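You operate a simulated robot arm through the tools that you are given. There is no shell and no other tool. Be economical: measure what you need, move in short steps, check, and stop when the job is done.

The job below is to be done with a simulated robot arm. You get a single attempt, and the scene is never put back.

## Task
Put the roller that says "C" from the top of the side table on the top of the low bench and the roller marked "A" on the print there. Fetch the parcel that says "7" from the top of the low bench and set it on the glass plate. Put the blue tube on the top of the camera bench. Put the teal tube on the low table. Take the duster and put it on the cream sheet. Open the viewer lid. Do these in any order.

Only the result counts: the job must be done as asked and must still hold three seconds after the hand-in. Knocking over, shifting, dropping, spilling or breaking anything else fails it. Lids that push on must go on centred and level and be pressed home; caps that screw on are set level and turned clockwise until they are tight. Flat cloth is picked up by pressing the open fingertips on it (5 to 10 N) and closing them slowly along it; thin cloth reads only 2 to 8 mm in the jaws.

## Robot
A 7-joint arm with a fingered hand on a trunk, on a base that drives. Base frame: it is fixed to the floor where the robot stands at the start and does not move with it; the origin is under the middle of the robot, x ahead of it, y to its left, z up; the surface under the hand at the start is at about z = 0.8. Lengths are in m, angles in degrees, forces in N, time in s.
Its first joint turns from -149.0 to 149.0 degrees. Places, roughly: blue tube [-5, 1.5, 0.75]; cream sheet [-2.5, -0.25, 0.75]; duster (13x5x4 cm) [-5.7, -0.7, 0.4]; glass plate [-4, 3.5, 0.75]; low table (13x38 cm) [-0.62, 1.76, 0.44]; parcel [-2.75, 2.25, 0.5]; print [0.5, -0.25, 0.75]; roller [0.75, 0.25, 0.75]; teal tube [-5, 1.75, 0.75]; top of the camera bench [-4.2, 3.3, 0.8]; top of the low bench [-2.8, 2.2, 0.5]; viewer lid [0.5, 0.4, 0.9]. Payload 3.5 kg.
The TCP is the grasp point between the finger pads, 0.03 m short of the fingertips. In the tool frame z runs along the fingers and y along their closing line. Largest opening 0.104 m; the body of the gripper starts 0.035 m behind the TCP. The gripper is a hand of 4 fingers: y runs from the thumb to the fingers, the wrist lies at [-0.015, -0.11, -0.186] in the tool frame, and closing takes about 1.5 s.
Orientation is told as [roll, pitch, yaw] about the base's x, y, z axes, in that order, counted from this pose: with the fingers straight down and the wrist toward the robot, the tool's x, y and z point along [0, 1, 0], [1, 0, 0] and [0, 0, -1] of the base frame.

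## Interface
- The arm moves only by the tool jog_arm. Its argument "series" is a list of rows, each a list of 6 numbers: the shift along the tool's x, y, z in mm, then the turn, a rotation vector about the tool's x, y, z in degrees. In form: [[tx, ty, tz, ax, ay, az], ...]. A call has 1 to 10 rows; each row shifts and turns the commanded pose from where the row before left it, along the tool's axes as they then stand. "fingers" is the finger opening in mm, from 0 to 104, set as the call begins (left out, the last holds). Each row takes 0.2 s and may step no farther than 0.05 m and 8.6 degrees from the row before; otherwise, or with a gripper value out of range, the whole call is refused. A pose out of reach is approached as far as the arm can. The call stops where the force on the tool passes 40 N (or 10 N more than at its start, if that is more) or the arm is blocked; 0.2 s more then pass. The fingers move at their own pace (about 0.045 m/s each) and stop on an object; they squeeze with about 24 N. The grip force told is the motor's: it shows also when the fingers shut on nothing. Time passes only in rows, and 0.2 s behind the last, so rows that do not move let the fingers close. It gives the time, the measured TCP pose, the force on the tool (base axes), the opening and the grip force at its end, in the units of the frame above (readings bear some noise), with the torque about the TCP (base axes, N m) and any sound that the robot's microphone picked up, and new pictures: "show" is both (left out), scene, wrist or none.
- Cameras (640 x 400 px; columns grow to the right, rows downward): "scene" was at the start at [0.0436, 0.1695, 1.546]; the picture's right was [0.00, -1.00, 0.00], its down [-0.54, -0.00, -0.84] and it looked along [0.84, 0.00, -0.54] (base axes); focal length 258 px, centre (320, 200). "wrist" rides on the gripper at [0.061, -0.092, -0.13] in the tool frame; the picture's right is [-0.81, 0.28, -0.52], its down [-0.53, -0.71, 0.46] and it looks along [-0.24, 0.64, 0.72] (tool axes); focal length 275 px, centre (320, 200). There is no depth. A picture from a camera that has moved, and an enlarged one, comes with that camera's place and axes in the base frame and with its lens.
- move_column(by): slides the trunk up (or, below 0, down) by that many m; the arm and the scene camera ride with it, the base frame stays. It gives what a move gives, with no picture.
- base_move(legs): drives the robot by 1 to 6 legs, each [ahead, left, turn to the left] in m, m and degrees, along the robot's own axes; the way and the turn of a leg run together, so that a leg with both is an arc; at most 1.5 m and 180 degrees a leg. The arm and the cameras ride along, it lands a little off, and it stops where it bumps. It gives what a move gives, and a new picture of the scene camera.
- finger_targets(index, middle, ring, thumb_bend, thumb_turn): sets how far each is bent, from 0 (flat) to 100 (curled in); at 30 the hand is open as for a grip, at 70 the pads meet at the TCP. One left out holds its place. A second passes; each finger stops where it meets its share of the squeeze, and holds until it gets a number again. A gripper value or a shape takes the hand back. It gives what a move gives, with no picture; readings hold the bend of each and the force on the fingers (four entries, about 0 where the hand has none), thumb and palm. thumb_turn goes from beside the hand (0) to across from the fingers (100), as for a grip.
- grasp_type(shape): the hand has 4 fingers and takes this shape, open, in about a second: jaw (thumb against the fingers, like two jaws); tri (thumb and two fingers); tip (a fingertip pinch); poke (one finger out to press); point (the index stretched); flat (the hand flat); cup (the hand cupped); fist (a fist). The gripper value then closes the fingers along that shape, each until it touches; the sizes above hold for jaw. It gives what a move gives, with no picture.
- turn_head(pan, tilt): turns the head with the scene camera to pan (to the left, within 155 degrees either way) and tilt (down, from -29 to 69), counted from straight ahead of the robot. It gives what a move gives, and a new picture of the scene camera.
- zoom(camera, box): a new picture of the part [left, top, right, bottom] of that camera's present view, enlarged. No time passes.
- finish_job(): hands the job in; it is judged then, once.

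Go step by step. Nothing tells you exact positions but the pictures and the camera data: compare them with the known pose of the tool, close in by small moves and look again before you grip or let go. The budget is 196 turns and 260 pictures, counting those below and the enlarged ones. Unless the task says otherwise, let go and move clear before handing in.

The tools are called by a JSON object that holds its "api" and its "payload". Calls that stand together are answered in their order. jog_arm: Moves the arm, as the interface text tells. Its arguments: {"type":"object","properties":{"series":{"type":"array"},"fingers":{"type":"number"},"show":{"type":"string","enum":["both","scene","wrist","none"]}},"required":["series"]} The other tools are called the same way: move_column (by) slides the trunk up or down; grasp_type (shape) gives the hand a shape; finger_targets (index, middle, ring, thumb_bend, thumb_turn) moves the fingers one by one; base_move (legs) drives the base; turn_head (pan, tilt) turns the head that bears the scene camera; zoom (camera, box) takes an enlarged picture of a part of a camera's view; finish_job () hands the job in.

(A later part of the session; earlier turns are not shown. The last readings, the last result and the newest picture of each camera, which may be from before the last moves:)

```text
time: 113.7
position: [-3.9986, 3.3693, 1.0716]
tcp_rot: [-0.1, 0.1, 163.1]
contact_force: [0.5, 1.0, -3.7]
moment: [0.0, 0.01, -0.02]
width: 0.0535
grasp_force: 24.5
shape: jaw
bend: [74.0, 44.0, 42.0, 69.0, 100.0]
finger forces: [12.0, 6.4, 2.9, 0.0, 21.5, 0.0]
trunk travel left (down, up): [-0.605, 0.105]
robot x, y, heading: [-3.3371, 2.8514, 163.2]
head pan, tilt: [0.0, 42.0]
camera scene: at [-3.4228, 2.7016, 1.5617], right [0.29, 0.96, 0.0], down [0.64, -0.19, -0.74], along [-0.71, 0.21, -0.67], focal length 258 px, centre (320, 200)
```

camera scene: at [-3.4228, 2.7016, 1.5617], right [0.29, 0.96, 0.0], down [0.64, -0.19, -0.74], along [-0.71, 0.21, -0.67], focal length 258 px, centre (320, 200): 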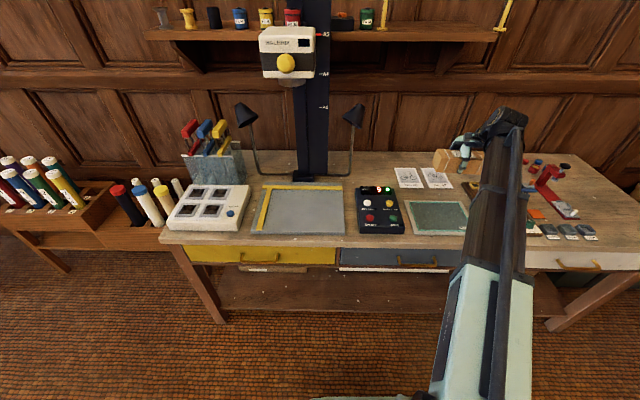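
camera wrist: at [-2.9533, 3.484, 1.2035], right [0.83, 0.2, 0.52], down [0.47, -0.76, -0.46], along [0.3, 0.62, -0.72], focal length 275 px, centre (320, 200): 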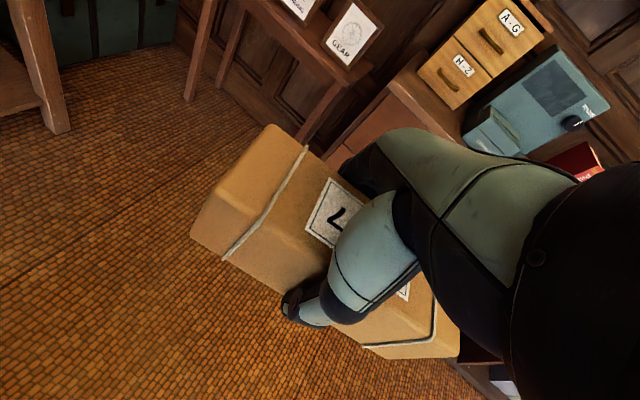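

Over the plate. Lowering part way and looking through the wrist camera to pin the plate position and height.

{"api": "jog_arm", "payload": {"series": [[0, 0, 30, 0, 0, 0], [0, 0, 40, 0, 0, 0], [0, 0, 40, 0, 0, 0], [0, 0, 0, 0, 0, 0]]}}

{"api": "zoom", "payload": {"camera": "scene", "box": [360, 130, 560, 255]}}

```text
time: 114.7
position: [-4.0015, 3.3684, 0.9597]
tcp_rot: [-0.1, 0.0, 163.2]
contact_force: [0.4, -0.4, -4.3]
moment: [-0.02, 0.0, 0.02]
width: 0.0533
grasp_force: 24.3
shape: jaw
bend: [74.0, 44.0, 42.0, 69.0, 100.0]
finger forces: [12.2, 6.4, 3.0, 0.0, 21.8, 0.0]
trunk travel left (down, up): [-0.605, 0.105]
robot x, y, heading: [-3.3327, 2.8504, 163.4]
head pan, tilt: [0.0, 42.0]
camera scene: at [-3.4229, 2.7016, 1.5617], right [0.29, 0.96, 0.0], down [0.64, -0.19, -0.74], along [-0.71, 0.22, -0.67], focal length 258 px, centre (320, 200)
camera wrist: at [-3.9302, 3.2836, 1.0915], right [-0.03, 0.86, 0.52], down [0.84, 0.3, -0.46], along [-0.55, 0.42, -0.72], focal length 275 px, centre (320, 200)
```

scene: 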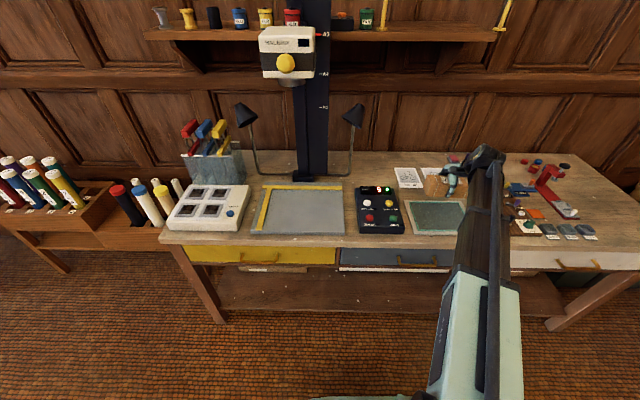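
wrist: 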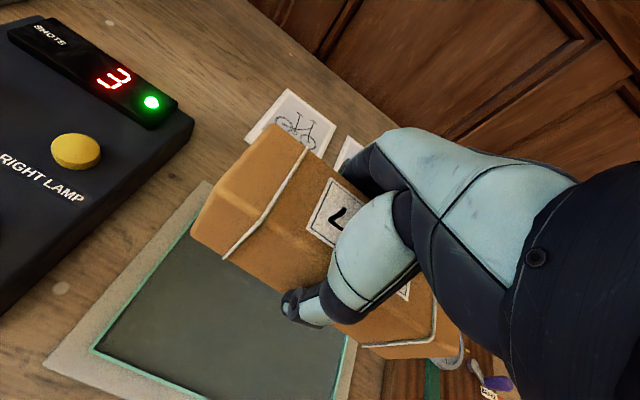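

```text
3.20 times, centred on (460, 192) of scene
camera zoom: at [-3.4229, 2.7016, 1.5617], right [0.29, 0.96, 0.0], down [0.64, -0.19, -0.74], along [-0.71, 0.22, -0.67], focal length 826 px, centre (-128, 224)
```

zoom: 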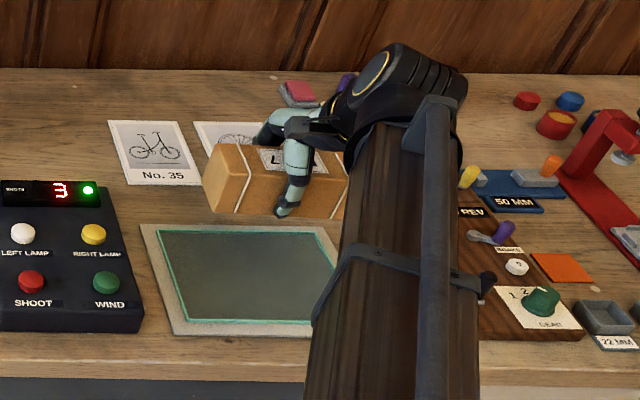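

Plate centre (-3.987, 3.384), surface z≈0.808. Adjusting and lowering to just above.

{"api": "jog_arm", "payload": {"series": [[-19, -9, 25, 0, 0, 0], [0, 0, 40, 0, 0, 0], [0, 0, 32, 0, 0, 0], [0, 0, 0, 0, 0, 0]], "show": "wrist"}}

```text
time: 115.7
position: [-3.9877, 3.3831, 0.8643]
tcp_rot: [0.1, 0.1, 163.3]
contact_force: [0.8, 1.7, -4.6]
moment: [-0.01, -0.01, -0.02]
width: 0.0533
grasp_force: 23.7
shape: jaw
bend: [74.0, 44.0, 42.0, 69.0, 100.0]
finger forces: [12.2, 6.4, 3.0, 0.0, 21.5, 0.0]
trunk travel left (down, up): [-0.605, 0.105]
robot x, y, heading: [-3.3355, 2.8563, 163.1]
head pan, tilt: [0.0, 42.0]
camera wrist: at [-3.9159, 3.2985, 0.9959], right [-0.03, 0.86, 0.52], down [0.84, 0.3, -0.46], along [-0.55, 0.42, -0.72], focal length 275 px, centre (320, 200)
```

wrist: 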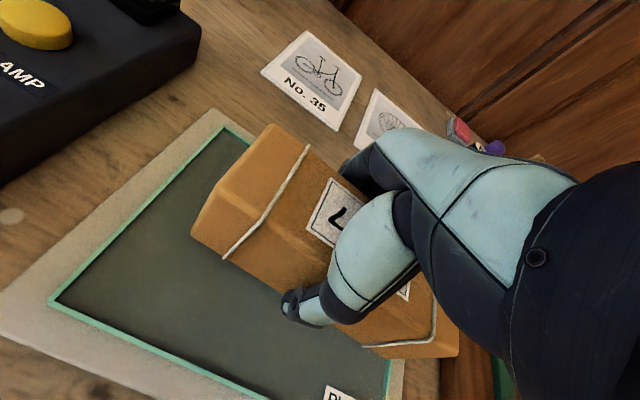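

{"api": "jog_arm", "payload": {"series": [[0, -5, 5, 0, 0, 0], [0, 0, 3, 0, 0, 0], [0, 0, 2, 0, 0, 0], [0, 0, 2, 0, 0, 0], [0, 0, 0, 0, 0, 0]], "show": "none"}}

```text
time: 116.8
position: [-3.9805, 3.3825, 0.8537]
tcp_rot: [0.0, 0.1, 163.1]
contact_force: [0.0, -0.2, -4.0]
moment: [-0.03, 0.02, 0.0]
width: 0.0535
grasp_force: 23.9
shape: jaw
bend: [74.0, 44.0, 42.0, 69.0, 100.0]
finger forces: [12.2, 6.4, 3.0, 0.1, 21.6, 0.1]
trunk travel left (down, up): [-0.605, 0.105]
robot x, y, heading: [-3.3336, 2.8542, 163.2]
head pan, tilt: [0.0, 42.0]
```

{"api": "jog_arm", "payload": {"series": [[0, 0, 2, 0, 0, 0], [0, 0, 2, 0, 0, 0], [0, 0, 1, 0, 0, 0], [0, 0, 0, 0, 0, 0]], "show": "none"}}

```text
time: 117.8
position: [-3.9809, 3.3823, 0.8471]
tcp_rot: [-0.1, 0.0, 163.2]
contact_force: [-0.9, 0.7, -3.2]
moment: [0.02, -0.01, 0.05]
width: 0.0535
grasp_force: 24.3
shape: jaw
bend: [74.0, 44.0, 42.0, 69.0, 100.0]
finger forces: [12.2, 6.4, 3.4, 0.0, 21.7, 0.0]
trunk travel left (down, up): [-0.605, 0.105]
robot x, y, heading: [-3.3353, 2.8571, 163.4]
head pan, tilt: [0.0, 42.0]
```

{"api": "jog_arm", "payload": {"series": [[0, 0, 2, 0, 0, 0], [0, 0, 0, 0, 0, 0]], "show": "none"}}

```text
time: 118.5
position: [-3.9804, 3.3823, 0.8468]
tcp_rot: [0.1, -0.1, 163.1]
contact_force: [-2.7, 2.8, 9.5]
moment: [0.14, 0.13, 0.02]
width: 0.0535
grasp_force: 24.0
shape: jaw
bend: [74.0, 44.0, 41.0, 69.0, 100.0]
finger forces: [13.9, 8.0, 3.8, 0.0, 22.0, 0.1]
trunk travel left (down, up): [-0.605, 0.105]
robot x, y, heading: [-3.336, 2.8511, 163.0]
head pan, tilt: [0.0, 42.0]
```

Contact with the plate. Releasing and rising.

{"api": "jog_arm", "payload": {"fingers": 104, "series": [[0, 0, 0, 0, 0, 0], [0, 0, 0, 0, 0, 0], [0, 0, 0, 0, 0, 0], [0, 0, 0, 0, 0, 0], [0, 0, 0, 0, 0, 0], [0, 0, 0, 0, 0, 0], [0, 0, 0, 0, 0, 0], [0, 0, 0, 0, 0, 0]], "show": "wrist"}}

{"api": "jog_arm", "payload": {"series": [[0, 0, -20, 0, 0, 0], [0, 0, -40, 0, 0, 0], [0, 0, -45, 0, 0, 0], [0, 0, -45, 0, 0, 0], [0, 0, -45, 0, 0, 0], [0, 0, -45, 0, 0, 0], [0, 0, -45, 0, 0, 0]]}}

```text
time: 120.2
position: [-3.9804, 3.3822, 0.8461]
tcp_rot: [-0.1, 0.0, 163.1]
contact_force: [-0.1, 0.3, -0.2]
moment: [0.04, 0.01, -0.01]
width: 0.1034
grasp_force: 0.0
shape: jaw
bend: [30.0, 30.0, 30.0, 30.0, 98.0]
finger forces: [0.0, 0.0, 0.0, 0.1, 0.1, 0.0]
trunk travel left (down, up): [-0.605, 0.105]
robot x, y, heading: [-3.3357, 2.852, 163.0]
head pan, tilt: [0.0, 42.0]
camera wrist: at [-3.9086, 3.2969, 0.9767], right [-0.03, 0.86, 0.52], down [0.84, 0.3, -0.46], along [-0.55, 0.42, -0.72], focal length 275 px, centre (320, 200)
```

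wrist: 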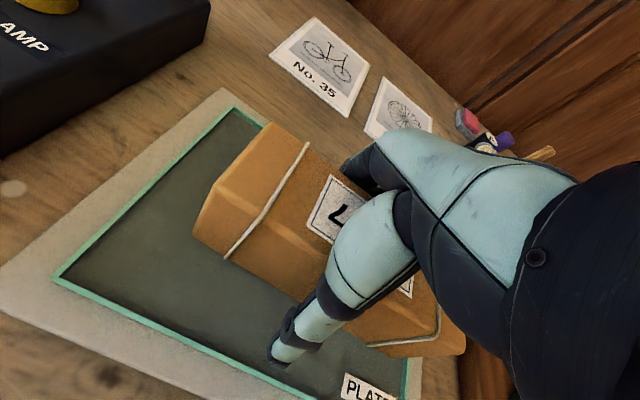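

```text
time: 121.8
position: [-3.9801, 3.3841, 1.1328]
tcp_rot: [0.0, 0.0, 163.1]
contact_force: [-0.9, 0.0, 0.0]
moment: [-0.01, 0.0, -0.02]
width: 0.1039
grasp_force: 0.0
shape: jaw
bend: [30.0, 30.0, 30.0, 30.0, 98.0]
finger forces: [0.0, 0.1, 0.1, 0.1, 0.2, 0.1]
trunk travel left (down, up): [-0.605, 0.105]
robot x, y, heading: [-3.3369, 2.8537, 163.2]
head pan, tilt: [0.0, 42.0]
camera scene: at [-3.4223, 2.7012, 1.5617], right [0.29, 0.96, 0.0], down [0.64, -0.19, -0.74], along [-0.71, 0.22, -0.67], focal length 258 px, centre (320, 200)
camera wrist: at [-3.9083, 3.2975, 1.2647], right [-0.03, 0.86, 0.52], down [0.84, 0.3, -0.46], along [-0.55, 0.42, -0.72], focal length 275 px, centre (320, 200)
```

scene: 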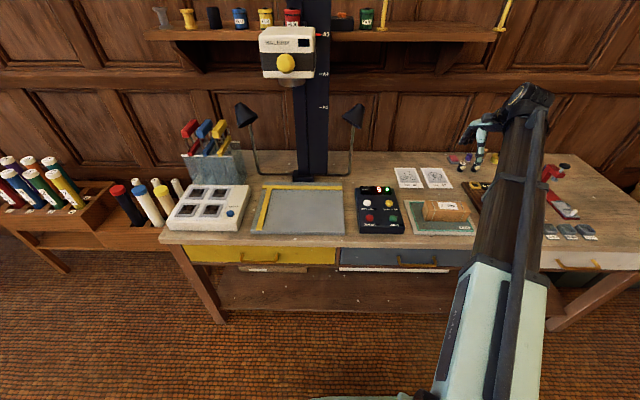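
wrist: 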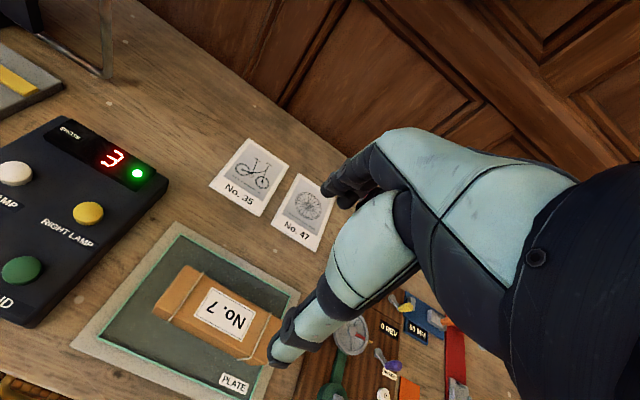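

Parcel 7 sits on the plate. Now backing slightly and driving left to the tube rack.

{"api": "base_move", "payload": {"legs": [[-0.15, 0, 0], [0, 1.2, 0]]}}

```text
time: 128.6
position: [-4.1651, 2.2498, 1.1324]
tcp_rot: [0.1, 0.1, 163.6]
contact_force: [0.2, 0.2, -0.1]
moment: [0.05, -0.03, -0.02]
width: 0.1037
grasp_force: 0.0
shape: jaw
bend: [30.0, 30.0, 30.0, 30.0, 98.0]
finger forces: [0.0, 0.0, 0.0, 0.0, 0.0, 0.0]
trunk travel left (down, up): [-0.605, 0.105]
robot x, y, heading: [-3.5156, 1.7251, 163.4]
head pan, tilt: [0.0, 42.0]
camera scene: at [-3.6022, 1.5715, 1.5617], right [0.28, 0.96, 0.0], down [0.64, -0.19, -0.74], along [-0.71, 0.21, -0.67], focal length 258 px, centre (320, 200)
```

scene: 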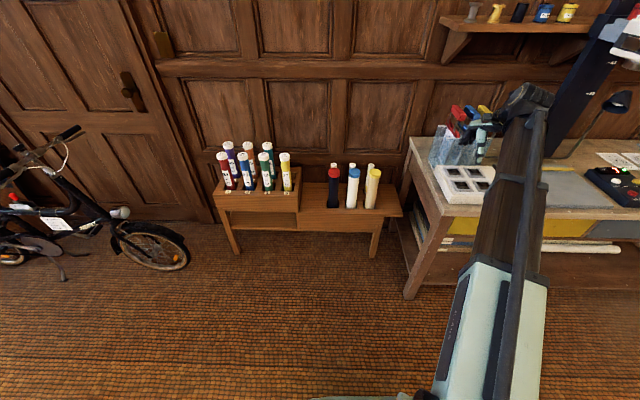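

{"api": "zoom", "payload": {"camera": "scene", "box": [200, 130, 400, 255]}}

```text
3.20 times, centred on (300, 192) of scene
camera zoom: at [-3.6022, 1.5715, 1.5617], right [0.28, 0.96, 0.0], down [0.64, -0.19, -0.74], along [-0.71, 0.21, -0.67], focal length 826 px, centre (384, 224)
```

zoom: 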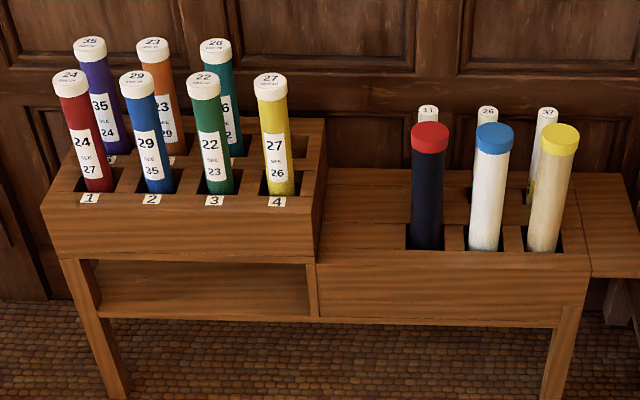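

The blue tube (29) is in slot 2, front row, near (-4.885, 1.515), cap top z≈0.80; teal (26) is in the back row, slot 3, near (-4.97, 1.66). Centring the arm and driving up to the rack.

{"api": "jog_arm", "payload": {"series": [[50, 0, 0, 0, 0, 0], [50, 0, 0, 0, 0, 0], [50, 0, 0, 0, 0, 0], [50, 0, 0, 0, 0, 0]], "show": "none"}}

{"api": "base_move", "payload": {"legs": [[0, 0.71, 0], [0.44, 0, 0]]}}

{"api": "jog_arm", "payload": {"series": [[0, 0, 0, 0, 0, 0]], "show": "wrist"}}

```text
time: 129.6
position: [-4.2208, 2.0589, 1.1336]
tcp_rot: [0.0, 0.1, 163.6]
contact_force: [0.5, 0.7, -0.6]
moment: [-0.03, 0.01, -0.02]
width: 0.1037
grasp_force: 0.1
shape: jaw
bend: [30.0, 30.0, 30.0, 30.0, 98.0]
finger forces: [0.0, 0.0, 0.0, 0.1, 0.0, 0.0]
trunk travel left (down, up): [-0.605, 0.105]
robot x, y, heading: [-3.513, 1.7245, 163.6]
head pan, tilt: [0.0, 42.0]
```

```text
time: 135.8
position: [-4.8484, 1.4806, 1.1324]
tcp_rot: [0.0, 0.0, 164.2]
contact_force: [-0.3, 0.5, -0.8]
moment: [0.0, 0.01, -0.02]
width: 0.1037
grasp_force: 0.1
shape: jaw
bend: [30.0, 30.0, 30.0, 30.0, 98.0]
finger forces: [0.0, 0.1, 0.1, 0.1, 0.0, 0.0]
trunk travel left (down, up): [-0.605, 0.105]
robot x, y, heading: [-4.142, 1.1534, 164.5]
head pan, tilt: [0.0, 42.0]
camera scene: at [-4.2253, 1.0006, 1.5617], right [0.27, 0.96, 0.0], down [0.64, -0.18, -0.74], along [-0.71, 0.2, -0.67], focal length 258 px, centre (320, 200)
```

scene: 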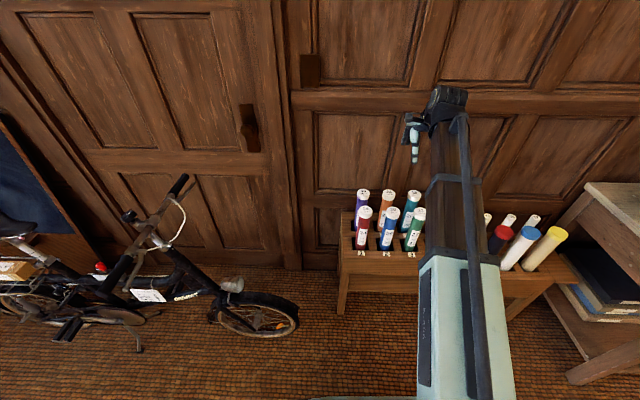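

```text
time: 136.2
position: [-4.8483, 1.482, 1.1327]
tcp_rot: [0.0, 0.0, 164.2]
contact_force: [0.6, -0.5, -0.8]
moment: [0.02, -0.02, -0.04]
width: 0.1038
grasp_force: 0.1
shape: jaw
bend: [30.0, 30.0, 30.0, 30.0, 98.0]
finger forces: [0.0, 0.0, 0.1, 0.1, 0.0, 0.1]
trunk travel left (down, up): [-0.605, 0.105]
robot x, y, heading: [-4.1399, 1.155, 164.1]
head pan, tilt: [0.0, 42.0]
camera wrist: at [-4.7754, 1.397, 1.2645], right [-0.04, 0.85, 0.52], down [0.83, 0.32, -0.46], along [-0.55, 0.41, -0.72], focal length 275 px, centre (320, 200)
```

wrist: 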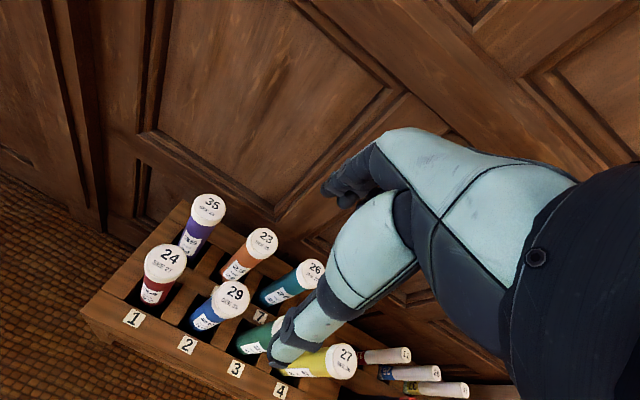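

{"api": "zoom", "payload": {"camera": "scene", "box": [330, 170, 450, 300]}}

{"api": "zoom", "payload": {"camera": "wrist", "box": [120, 180, 340, 380]}}

```text
3.08 times, centred on (390, 235) of scene
camera zoom: at [-4.2248, 1.0004, 1.5617], right [0.27, 0.96, 0.0], down [0.64, -0.18, -0.74], along [-0.71, 0.2, -0.67], focal length 795 px, centre (105, 92)
```

zoom: 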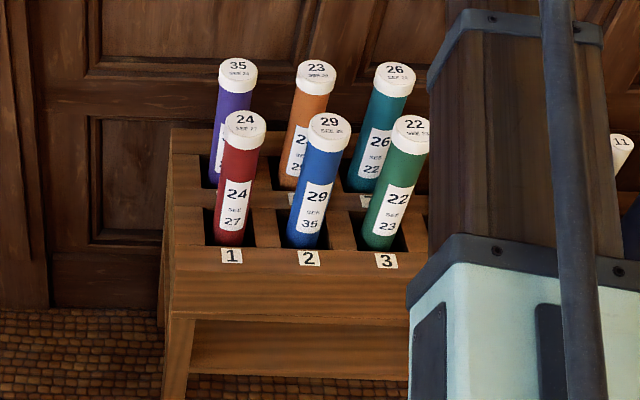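

```text
2.00 times, centred on (230, 280) of wrist
camera zoom: at [-4.7754, 1.397, 1.2645], right [-0.04, 0.85, 0.52], down [0.83, 0.32, -0.46], along [-0.55, 0.41, -0.72], focal length 551 px, centre (500, 40)
```

zoom: 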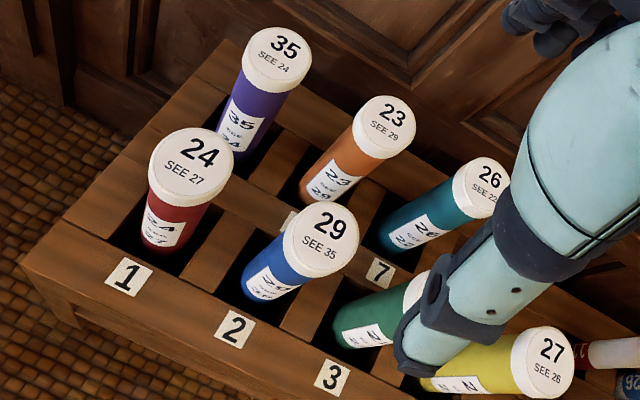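

Blue cap centre triangulates to (-4.890, 1.511, 0.794). Aligning above it.

{"api": "jog_arm", "payload": {"series": [[-8, 24, 25, 0, 0, 0], [-8, 24, 25, 0, 0, 0], [0, 0, 45, 0, 0, 0], [0, 0, 45, 0, 0, 0], [0, 0, 45, 0, 0, 0], [0, 0, 45, 0, 0, 0], [0, 0, 0, 0, 0, 0]]}}

{"api": "zoom", "payload": {"camera": "scene", "box": [330, 130, 470, 230]}}

```text
time: 137.8
position: [-4.89, 1.5092, 0.9026]
tcp_rot: [0.1, 0.0, 164.2]
contact_force: [0.5, 0.1, 0.1]
moment: [0.05, 0.03, 0.01]
width: 0.1036
grasp_force: 0.2
shape: jaw
bend: [30.0, 30.0, 30.0, 30.0, 98.0]
finger forces: [0.0, 0.0, 0.0, 0.0, 0.0, 0.0]
trunk travel left (down, up): [-0.605, 0.105]
robot x, y, heading: [-4.1378, 1.1549, 164.4]
head pan, tilt: [0.0, 42.0]
camera scene: at [-4.2249, 1.0004, 1.5617], right [0.27, 0.96, 0.0], down [0.64, -0.18, -0.74], along [-0.71, 0.2, -0.67], focal length 258 px, centre (320, 200)
camera wrist: at [-4.8176, 1.4253, 1.0338], right [-0.04, 0.85, 0.52], down [0.83, 0.32, -0.46], along [-0.55, 0.41, -0.72], focal length 275 px, centre (320, 200)
```

scene: 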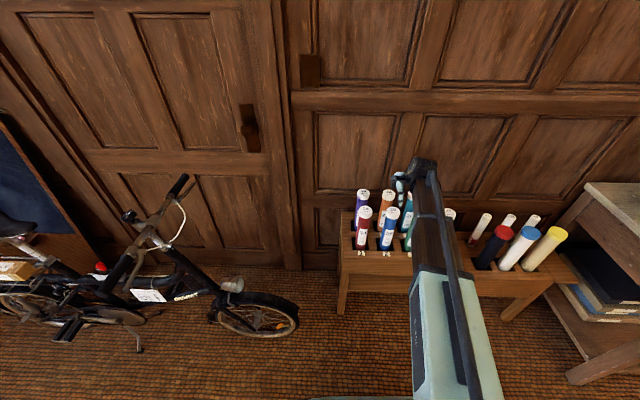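
wrist: 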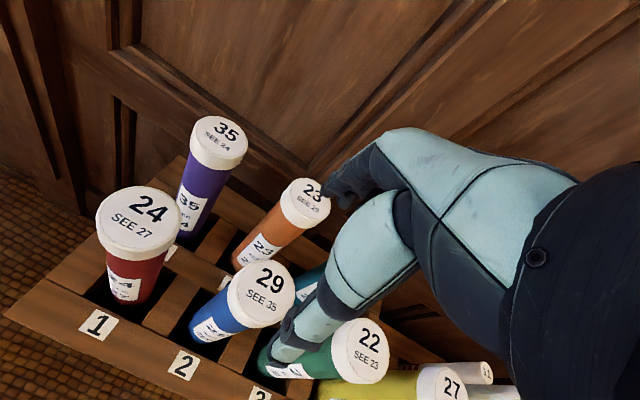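

```text
4.00 times, centred on (400, 180) of scene
camera zoom: at [-4.2249, 1.0004, 1.5617], right [0.27, 0.96, 0.0], down [0.64, -0.18, -0.74], along [-0.71, 0.2, -0.67], focal length 1033 px, centre (0, 280)
```

zoom: 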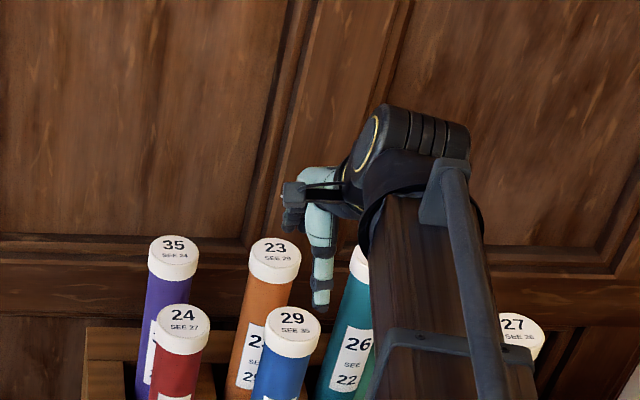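

Aligned within millimetres. Descending around the cap.

{"api": "jog_arm", "payload": {"series": [[0, -4, 30, 0, 0, 0], [0, 0, 30, 0, 0, 0], [0, 0, 25, 0, 0, 0], [0, 0, 20, 0, 0, 0], [0, 0, 15, 0, 0, 0], [0, 0, 12, 0, 0, 0], [0, 0, 0, 0, 0, 0]], "show": "wrist"}}

{"api": "zoom", "payload": {"camera": "scene", "box": [330, 150, 470, 250]}}

```text
time: 139.4
position: [-4.8868, 1.5083, 0.7703]
tcp_rot: [0.0, 0.0, 164.2]
contact_force: [0.0, -1.1, -0.5]
moment: [0.0, 0.05, 0.0]
width: 0.1039
grasp_force: 0.1
shape: jaw
bend: [30.0, 30.0, 30.0, 30.0, 98.0]
finger forces: [0.0, 0.0, 0.1, 0.0, 0.0, 0.1]
trunk travel left (down, up): [-0.605, 0.105]
robot x, y, heading: [-4.1402, 1.1514, 163.9]
head pan, tilt: [0.0, 42.0]
camera wrist: at [-4.8131, 1.4238, 0.9034], right [-0.04, 0.85, 0.52], down [0.83, 0.32, -0.46], along [-0.55, 0.41, -0.72], focal length 275 px, centre (320, 200)
```

wrist: 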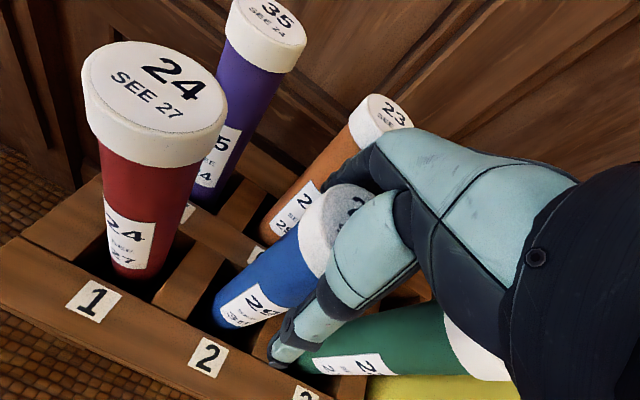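

```text
4.00 times, centred on (400, 200) of scene
camera zoom: at [-4.2248, 1.0004, 1.5617], right [0.27, 0.96, 0.0], down [0.64, -0.18, -0.74], along [-0.71, 0.2, -0.67], focal length 1033 px, centre (0, 200)
```

zoom: 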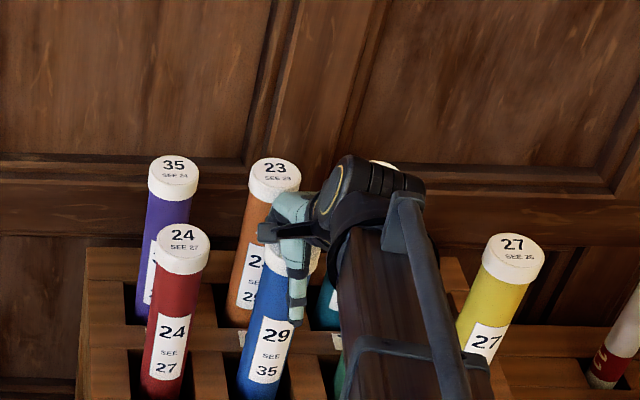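

{"api": "jog_arm", "payload": {"fingers": 0, "series": [[0, 0, 0, 0, 0, 0], [0, 0, 0, 0, 0, 0], [0, 0, 0, 0, 0, 0], [0, 0, 0, 0, 0, 0], [0, 0, 0, 0, 0, 0], [0, 0, 0, 0, 0, 0], [0, 0, 0, 0, 0, 0], [0, 0, 0, 0, 0, 0]], "show": "wrist"}}

```text
time: 141.2
position: [-4.8869, 1.5081, 0.7724]
tcp_rot: [0.0, 0.0, 164.2]
contact_force: [0.1, 0.4, 0.4]
moment: [0.03, 0.0, 0.0]
width: 0.0421
grasp_force: 24.1
shape: jaw
bend: [74.0, 50.0, 53.0, 72.0, 100.0]
finger forces: [12.6, 7.6, 0.0, 0.0, 20.9, 0.0]
trunk travel left (down, up): [-0.605, 0.105]
robot x, y, heading: [-4.1356, 1.1527, 164.4]
head pan, tilt: [0.0, 42.0]
camera wrist: at [-4.8131, 1.4238, 0.9036], right [-0.04, 0.85, 0.52], down [0.83, 0.32, -0.46], along [-0.55, 0.41, -0.72], focal length 275 px, centre (320, 200)
```

wrist: 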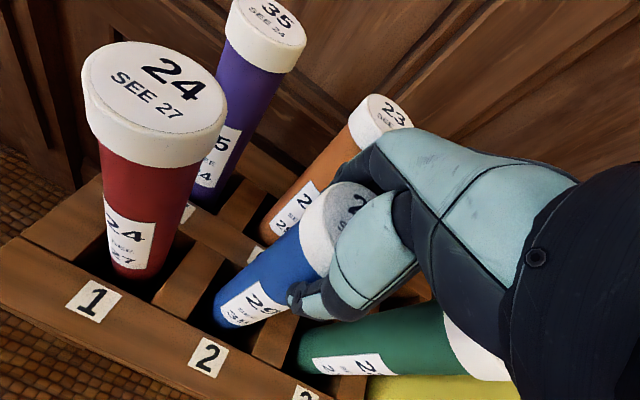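

Gripped. Lifting a little to confirm the whole tube rises.

{"api": "jog_arm", "payload": {"series": [[0, 0, -15, 0, 0, 0], [0, 0, -20, 0, 0, 0], [0, 0, -25, 0, 0, 0], [0, 0, -25, 0, 0, 0], [0, 0, 0, 0, 0, 0]]}}

```text
time: 142.4
position: [-4.8865, 1.5089, 0.8577]
tcp_rot: [0.0, 0.0, 164.2]
contact_force: [0.0, -1.0, -1.1]
moment: [0.0, 0.0, 0.02]
width: 0.0421
grasp_force: 24.5
shape: jaw
bend: [74.0, 50.0, 53.0, 72.0, 100.0]
finger forces: [12.8, 7.5, 0.0, 0.0, 20.7, 0.1]
trunk travel left (down, up): [-0.605, 0.105]
robot x, y, heading: [-4.1387, 1.1538, 164.2]
head pan, tilt: [0.0, 42.0]
camera scene: at [-4.225, 1.0005, 1.5617], right [0.27, 0.96, 0.0], down [0.64, -0.18, -0.74], along [-0.71, 0.2, -0.67], focal length 258 px, centre (320, 200)
camera wrist: at [-4.8137, 1.424, 0.9889], right [-0.04, 0.85, 0.52], down [0.83, 0.32, -0.46], along [-0.55, 0.41, -0.72], focal length 275 px, centre (320, 200)
```

scene: 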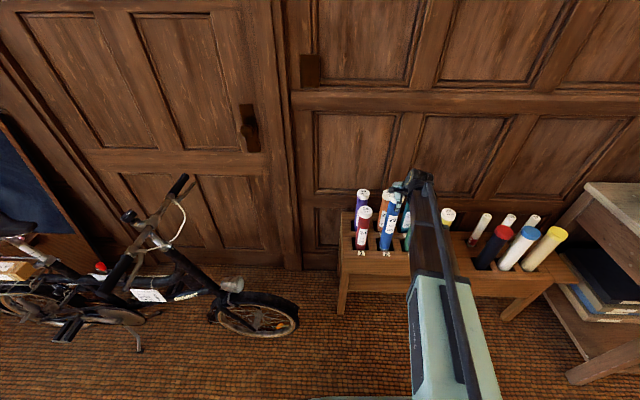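
wrist: 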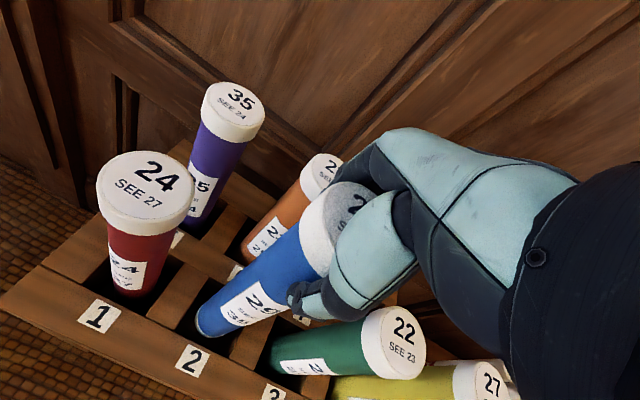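

The tube rises as one piece. Lifting clear.

{"api": "jog_arm", "payload": {"series": [[0, 0, -30, 0, 0, 0], [0, 0, -40, 0, 0, 0], [0, 0, -45, 0, 0, 0], [0, 0, -45, 0, 0, 0], [0, 0, -45, 0, 0, 0], [0, 0, -45, 0, 0, 0], [0, 0, -45, 0, 0, 0], [0, 0, 0, 0, 0, 0]]}}

{"api": "zoom", "payload": {"camera": "scene", "box": [330, 80, 490, 280]}}

```text
time: 144.2
position: [-4.8893, 1.5091, 1.154]
tcp_rot: [0.0, 0.1, 164.1]
contact_force: [-0.7, 0.1, -1.9]
moment: [0.0, -0.01, -0.01]
width: 0.0419
grasp_force: 23.9
shape: jaw
bend: [74.0, 50.0, 53.0, 72.0, 100.0]
finger forces: [12.8, 7.6, 0.0, 0.1, 20.7, 0.1]
trunk travel left (down, up): [-0.605, 0.105]
robot x, y, heading: [-4.1431, 1.1542, 164.3]
head pan, tilt: [0.0, 42.0]
camera scene: at [-4.225, 1.0005, 1.5617], right [0.27, 0.96, 0.0], down [0.64, -0.18, -0.74], along [-0.71, 0.2, -0.67], focal length 258 px, centre (320, 200)
camera wrist: at [-4.8165, 1.4252, 1.2845], right [-0.04, 0.85, 0.52], down [0.83, 0.32, -0.46], along [-0.55, 0.41, -0.72], focal length 275 px, centre (320, 200)
```

scene: 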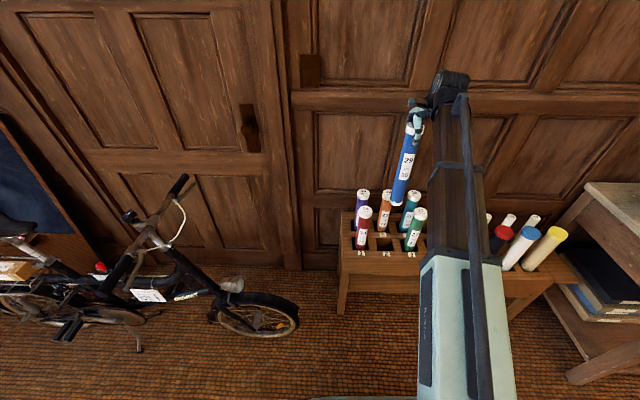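
wrist: 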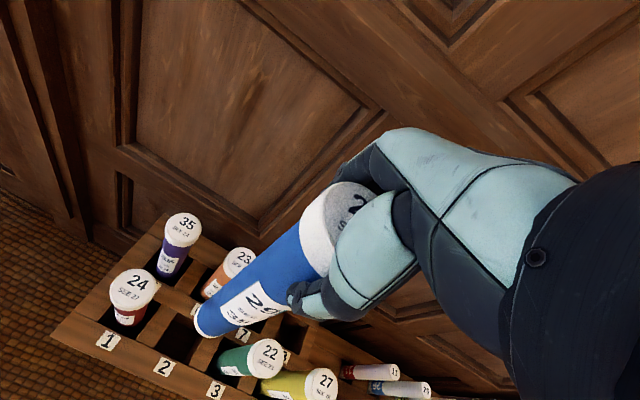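

```text
2.00 times, centred on (410, 180) of scene
camera zoom: at [-4.225, 1.0005, 1.5617], right [0.27, 0.96, 0.0], down [0.64, -0.18, -0.74], along [-0.71, 0.2, -0.67], focal length 516 px, centre (140, 240)
```

zoom: 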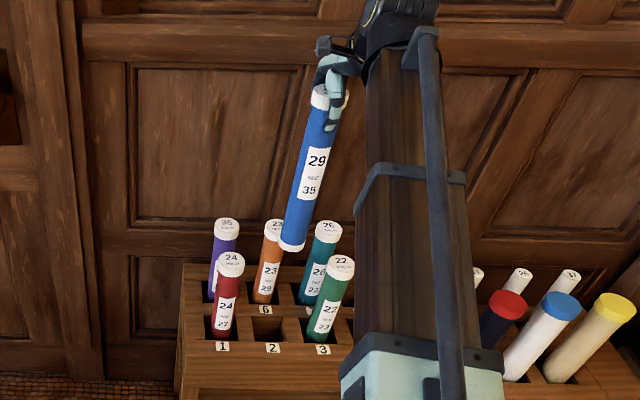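

Blue tube is out (≈0.34 m long, bottom 0.32 below the TCP). I'll raise the trunk, back off, and drive around to the free right end of the camera bench.

{"api": "move_column", "payload": {"by": 0.1}}

{"api": "base_move", "payload": {"legs": [[-0.45, 0, 0], [0, 0, -75], [0.97, -0.28, 0]]}}

```text
time: 145.5
position: [-4.8909, 1.5089, 1.2525]
tcp_rot: [-0.1, -0.1, 164.2]
contact_force: [0.2, 1.0, -2.1]
moment: [0.01, 0.03, 0.05]
width: 0.0423
grasp_force: 24.4
shape: jaw
bend: [74.0, 50.0, 53.0, 72.0, 100.0]
finger forces: [12.8, 7.7, 0.0, 0.0, 20.7, 0.0]
trunk travel left (down, up): [-0.705, 0.005]
robot x, y, heading: [-4.1374, 1.157, 164.3]
head pan, tilt: [0.0, 42.0]
```

```text
time: 156.3
position: [-3.2847, 2.8, 1.2525]
tcp_rot: [0.1, 0.0, 90.3]
contact_force: [-0.1, 0.9, -2.0]
moment: [0.0, 0.04, 0.01]
width: 0.0415
grasp_force: 24.0
shape: jaw
bend: [74.0, 50.0, 53.0, 73.0, 100.0]
finger forces: [12.6, 7.7, 0.0, 0.0, 20.3, 0.0]
trunk travel left (down, up): [-0.705, 0.005]
robot x, y, heading: [-3.4173, 1.9819, 90.5]
head pan, tilt: [0.0, 42.0]
camera scene: at [-3.588, 2.0182, 1.6617], right [1.0, 0.01, 0.0], down [0.0, -0.67, -0.74], along [-0.01, 0.74, -0.67], focal length 258 px, centre (320, 200)
```

scene: 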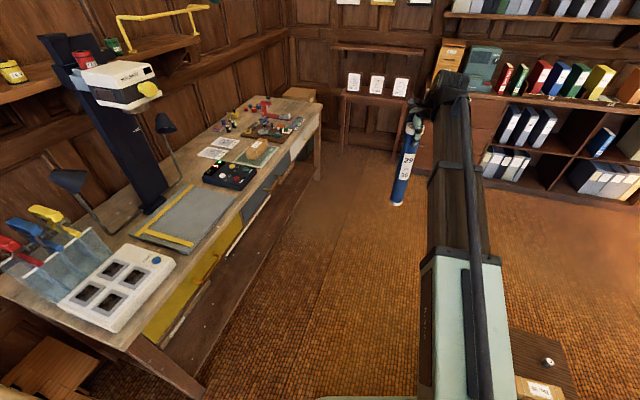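

{"api": "base_move", "payload": {"legs": [[0.95, -0.3, 0], [0, 0, 72], [0, -0.45, 0]]}}

```text
time: 166.9
position: [-3.6912, 3.7617, 1.2528]
tcp_rot: [0.1, 0.1, 160.3]
contact_force: [-0.4, 0.2, -1.9]
moment: [0.02, 0.02, 0.02]
width: 0.0412
grasp_force: 24.1
shape: jaw
bend: [74.0, 50.0, 53.0, 73.0, 100.0]
finger forces: [12.7, 7.6, 0.1, 0.1, 19.9, 0.0]
trunk travel left (down, up): [-0.705, 0.005]
robot x, y, heading: [-2.9682, 3.3596, 160.2]
head pan, tilt: [0.0, 42.0]
camera scene: at [-3.0619, 3.21, 1.6618], right [0.34, 0.94, 0.0], down [0.63, -0.23, -0.74], along [-0.7, 0.25, -0.67], focal length 258 px, centre (320, 200)
```

scene: 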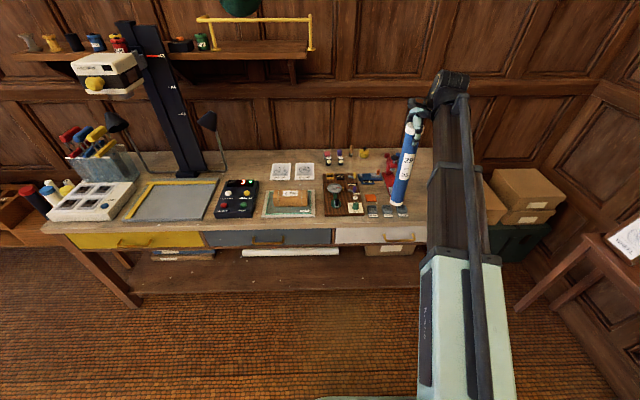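

Right strip of the bench is free between the red device and the end. Stepping right then forward so the tube hangs over (-3.84, 4.10).

{"api": "base_move", "payload": {"legs": [[0, -0.27, 0], [0.25, 0, 0]]}}

{"api": "jog_arm", "payload": {"series": [[0, 0, 20, 0, 0, 0]], "show": "wrist"}}

```text
time: 170.2
position: [-3.8335, 4.1046, 1.2523]
tcp_rot: [0.0, 0.1, 160.4]
contact_force: [0.5, 0.0, -2.5]
moment: [-0.06, 0.01, -0.01]
width: 0.0411
grasp_force: 23.6
shape: jaw
bend: [74.0, 50.0, 53.0, 73.0, 100.0]
finger forces: [12.9, 7.7, 0.0, 0.0, 20.1, 0.1]
trunk travel left (down, up): [-0.705, 0.005]
robot x, y, heading: [-3.109, 3.6967, 160.4]
head pan, tilt: [0.0, 42.0]
camera scene: at [-3.2038, 3.5521, 1.6617], right [0.34, 0.94, 0.0], down [0.63, -0.23, -0.74], along [-0.7, 0.25, -0.67], focal length 258 px, centre (320, 200)
```

scene: 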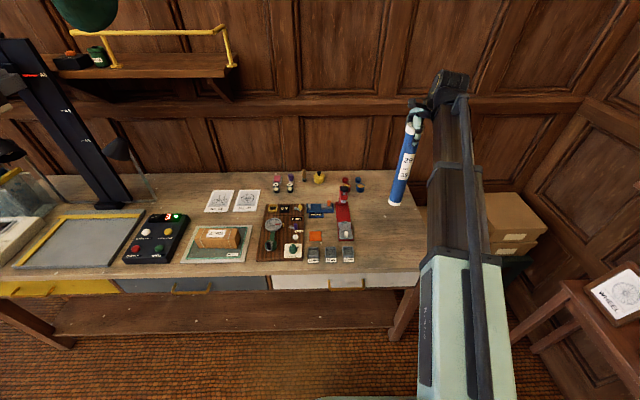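

```text
time: 170.7
position: [-3.8322, 4.104, 1.232]
tcp_rot: [0.0, 0.0, 160.4]
contact_force: [0.5, 0.2, -2.3]
moment: [-0.01, -0.01, -0.02]
width: 0.0413
grasp_force: 24.5
shape: jaw
bend: [74.0, 50.0, 53.0, 73.0, 100.0]
finger forces: [12.8, 7.8, 0.0, 0.0, 20.2, 0.0]
trunk travel left (down, up): [-0.705, 0.005]
robot x, y, heading: [-3.1097, 3.7006, 160.5]
head pan, tilt: [0.0, 42.0]
camera wrist: at [-3.7647, 4.0159, 1.3632], right [0.01, 0.86, 0.52], down [0.85, 0.26, -0.45], along [-0.52, 0.45, -0.73], focal length 275 px, centre (320, 200)
```

wrist: 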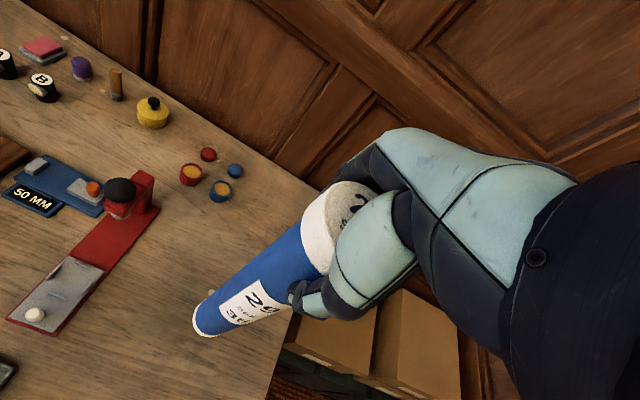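

The spot below is clear with ~15 cm to the edge and the tube hangs vertical. Lowering.

{"api": "jog_arm", "payload": {"series": [[0, 0, 40, 0, 0, 0], [0, 0, 40, 0, 0, 0], [0, 0, 13, 0, 0, 0], [0, 0, 4, 0, 0, 0], [0, 0, 3, 0, 0, 0], [0, 0, 0, 0, 0, 0]], "show": "wrist"}}

```text
time: 172.1
position: [-3.8303, 4.1024, 1.1327]
tcp_rot: [-0.1, 0.0, 160.4]
contact_force: [0.6, -0.7, -2.8]
moment: [-0.04, 0.01, -0.04]
width: 0.0412
grasp_force: 24.1
shape: jaw
bend: [74.0, 50.0, 53.0, 73.0, 100.0]
finger forces: [12.6, 7.9, 0.0, 0.0, 20.1, 0.0]
trunk travel left (down, up): [-0.705, 0.005]
robot x, y, heading: [-3.1086, 3.6998, 160.6]
head pan, tilt: [0.0, 42.0]
camera wrist: at [-3.7651, 4.0141, 1.2626], right [0.01, 0.86, 0.52], down [0.85, 0.26, -0.46], along [-0.53, 0.45, -0.72], focal length 275 px, centre (320, 200)
```

wrist: 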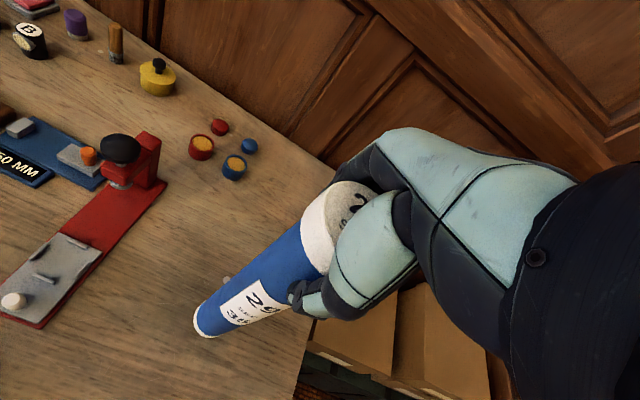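

{"api": "jog_arm", "payload": {"series": [[0, 0, 3, 0, 0, 0], [0, 0, 3, 0, 0, 0], [0, 0, 2, 0, 0, 0], [0, 0, 0, 0, 0, 0]], "show": "none"}}

```text
time: 173.1
position: [-3.8321, 4.1027, 1.1249]
tcp_rot: [0.0, 0.0, 160.3]
contact_force: [-0.4, -0.6, -2.5]
moment: [-0.01, 0.0, 0.01]
width: 0.0408
grasp_force: 23.9
shape: jaw
bend: [74.0, 50.0, 53.0, 73.0, 100.0]
finger forces: [12.8, 7.8, 0.1, 0.0, 20.0, 0.0]
trunk travel left (down, up): [-0.705, 0.005]
robot x, y, heading: [-3.1101, 3.7, 160.6]
head pan, tilt: [0.0, 42.0]
```

{"api": "jog_arm", "payload": {"series": [[0, 0, 2, 0, 0, 0], [0, 0, 2, 0, 0, 0], [0, 0, 2, 0, 0, 0], [0, 0, 0, 0, 0, 0]], "show": "none"}}

```text
time: 174.1
position: [-3.8323, 4.1047, 1.1193]
tcp_rot: [0.1, 0.1, 160.4]
contact_force: [1.7, -0.3, -3.0]
moment: [0.0, -0.02, -0.02]
width: 0.0412
grasp_force: 23.9
shape: jaw
bend: [74.0, 50.0, 53.0, 73.0, 100.0]
finger forces: [12.8, 7.8, 0.0, 0.0, 20.1, 0.0]
trunk travel left (down, up): [-0.705, 0.005]
robot x, y, heading: [-3.105, 3.7015, 160.3]
head pan, tilt: [0.0, 42.0]
```

{"api": "jog_arm", "payload": {"series": [[0, 0, 3, 0, 0, 0], [0, 0, 2, 0, 0, 0], [0, 0, 2, 0, 0, 0], [0, 0, 0, 0, 0, 0]], "show": "none"}}

{"api": "zoom", "payload": {"camera": "wrist", "box": [150, 250, 310, 370]}}

```text
time: 175.1
position: [-3.8311, 4.1026, 1.111]
tcp_rot: [-0.1, 0.0, 160.4]
contact_force: [-0.7, -0.3, -2.5]
moment: [0.01, 0.0, -0.01]
width: 0.041
grasp_force: 24.0
shape: jaw
bend: [74.0, 50.0, 53.0, 73.0, 100.0]
finger forces: [12.7, 7.8, 0.1, 0.1, 20.1, 0.1]
trunk travel left (down, up): [-0.705, 0.005]
robot x, y, heading: [-3.1093, 3.6971, 160.5]
head pan, tilt: [0.0, 42.0]
```

```text
3.33 times, centred on (230, 310) of wrist
camera zoom: at [-3.7646, 4.0144, 1.2426], right [0.01, 0.86, 0.52], down [0.85, 0.26, -0.46], along [-0.53, 0.45, -0.72], focal length 918 px, centre (620, -167)
```

zoom: 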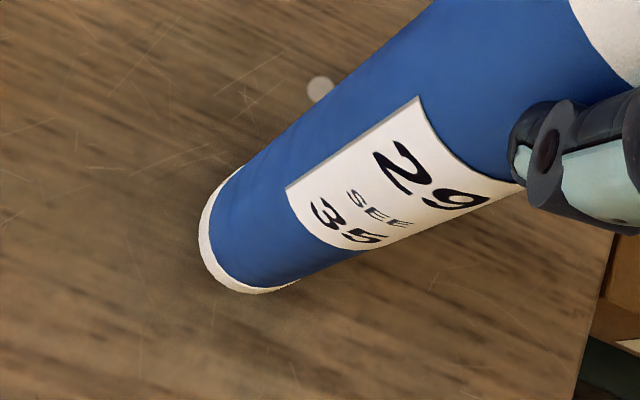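

{"api": "jog_arm", "payload": {"series": [[0, 0, 2, 0, 0, 0], [0, 0, 2, 0, 0, 0], [0, 0, 2, 0, 0, 0], [0, 0, 0, 0, 0, 0]], "show": "none"}}

```text
time: 176.1
position: [-3.8321, 4.1038, 1.1059]
tcp_rot: [0.1, 0.0, 160.4]
contact_force: [0.1, -0.5, -2.1]
moment: [0.0, -0.03, 0.0]
width: 0.041
grasp_force: 23.7
shape: jaw
bend: [74.0, 50.0, 53.0, 73.0, 100.0]
finger forces: [12.7, 7.9, 0.0, 0.0, 20.2, 0.1]
trunk travel left (down, up): [-0.705, 0.005]
robot x, y, heading: [-3.1057, 3.6995, 160.4]
head pan, tilt: [0.0, 42.0]
```

{"api": "jog_arm", "payload": {"series": [[0, 0, 2, 0, 0, 0], [0, 0, 2, 0, 0, 0], [0, 0, 2, 0, 0, 0], [0, 0, 0, 0, 0, 0]], "show": "none"}}

```text
time: 177.1
position: [-3.8321, 4.1025, 1.1015]
tcp_rot: [-0.1, -0.2, 160.4]
contact_force: [1.2, -1.4, 15.6]
moment: [0.02, 0.0, 0.0]
width: 0.042
grasp_force: 24.2
shape: jaw
bend: [74.0, 50.0, 53.0, 73.0, 100.0]
finger forces: [13.7, 8.8, 0.0, 0.0, 23.4, 0.0]
trunk travel left (down, up): [-0.705, 0.005]
robot x, y, heading: [-3.111, 3.7011, 160.6]
head pan, tilt: [0.0, 42.0]
```

Firm contact. Easing 1 mm and releasing.

{"api": "jog_arm", "payload": {"series": [[0, 0, -1, 0, 0, 0], [0, 0, 0, 0, 0, 0]], "show": "none"}}

{"api": "jog_arm", "payload": {"fingers": 104, "series": [[0, 0, 0, 0, 0, 0], [0, 0, 0, 0, 0, 0], [0, 0, 0, 0, 0, 0], [0, 0, 0, 0, 0, 0], [0, 0, 0, 0, 0, 0], [0, 0, 0, 0, 0, 0], [0, 0, 0, 0, 0, 0], [0, 0, 0, 0, 0, 0]], "show": "wrist"}}

```text
time: 177.7
position: [-3.8329, 4.1029, 1.1015]
tcp_rot: [0.0, -0.1, 160.4]
contact_force: [0.3, -0.9, 14.6]
moment: [-0.06, 0.0, 0.0]
width: 0.042
grasp_force: 24.1
shape: jaw
bend: [74.0, 50.0, 53.0, 73.0, 100.0]
finger forces: [13.6, 8.9, 0.1, 0.0, 23.2, 0.0]
trunk travel left (down, up): [-0.705, 0.005]
robot x, y, heading: [-3.107, 3.7012, 160.4]
head pan, tilt: [0.0, 42.0]
```

```text
time: 179.4
position: [-3.8317, 4.1025, 1.1005]
tcp_rot: [-0.1, 0.0, 160.5]
contact_force: [-0.3, -0.5, 0.3]
moment: [0.02, 0.01, 0.03]
width: 0.1036
grasp_force: 0.1
shape: jaw
bend: [30.0, 30.0, 30.0, 30.0, 98.0]
finger forces: [0.0, 0.0, 0.0, 0.1, 0.0, 0.0]
trunk travel left (down, up): [-0.705, 0.005]
robot x, y, heading: [-3.1082, 3.6995, 160.4]
head pan, tilt: [0.0, 42.0]
camera wrist: at [-3.7651, 4.0142, 1.2316], right [0.01, 0.86, 0.52], down [0.85, 0.26, -0.46], along [-0.53, 0.45, -0.72], focal length 275 px, centre (320, 200)
```

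wrist: 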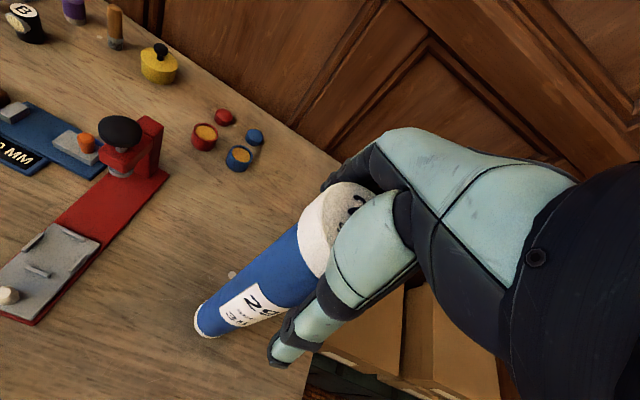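

{"api": "jog_arm", "payload": {"series": [[0, 0, -15, 0, 0, 0], [0, 0, -30, 0, 0, 0], [0, 0, -45, 0, 0, 0], [0, 0, -45, 0, 0, 0], [0, 0, -20, 0, 0, 0], [0, 0, 0, 0, 0, 0]]}}

```text
time: 180.8
position: [-3.8304, 4.1033, 1.2545]
tcp_rot: [-0.1, 0.0, 160.4]
contact_force: [-0.2, -0.7, -1.0]
moment: [-0.02, 0.03, 0.03]
width: 0.1039
grasp_force: 0.1
shape: jaw
bend: [30.0, 30.0, 30.0, 30.0, 98.0]
finger forces: [0.0, 0.1, 0.0, 0.0, 0.1, 0.1]
trunk travel left (down, up): [-0.705, 0.005]
robot x, y, heading: [-3.1066, 3.6978, 160.6]
head pan, tilt: [0.0, 42.0]
camera scene: at [-3.2023, 3.5515, 1.6617], right [0.34, 0.94, 0.0], down [0.63, -0.22, -0.74], along [-0.7, 0.25, -0.67], focal length 258 px, centre (320, 200)
camera wrist: at [-3.763, 4.0151, 1.3851], right [0.01, 0.86, 0.52], down [0.85, 0.26, -0.46], along [-0.53, 0.45, -0.72], focal length 275 px, centre (320, 200)
```

scene: 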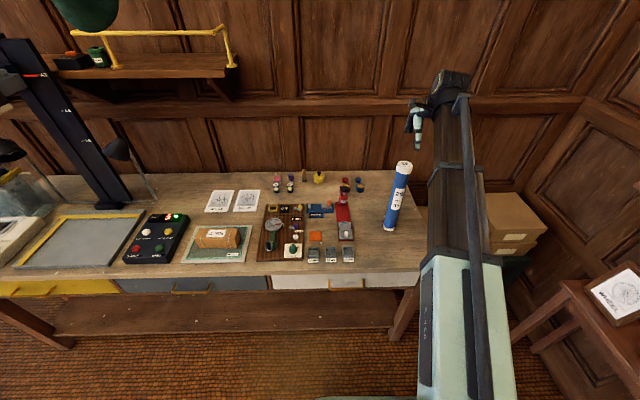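
wrist: 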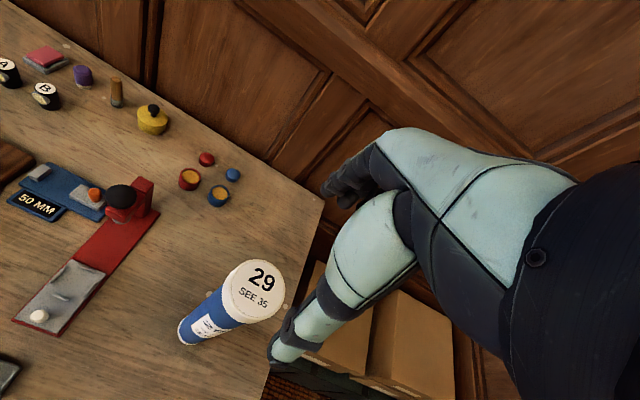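

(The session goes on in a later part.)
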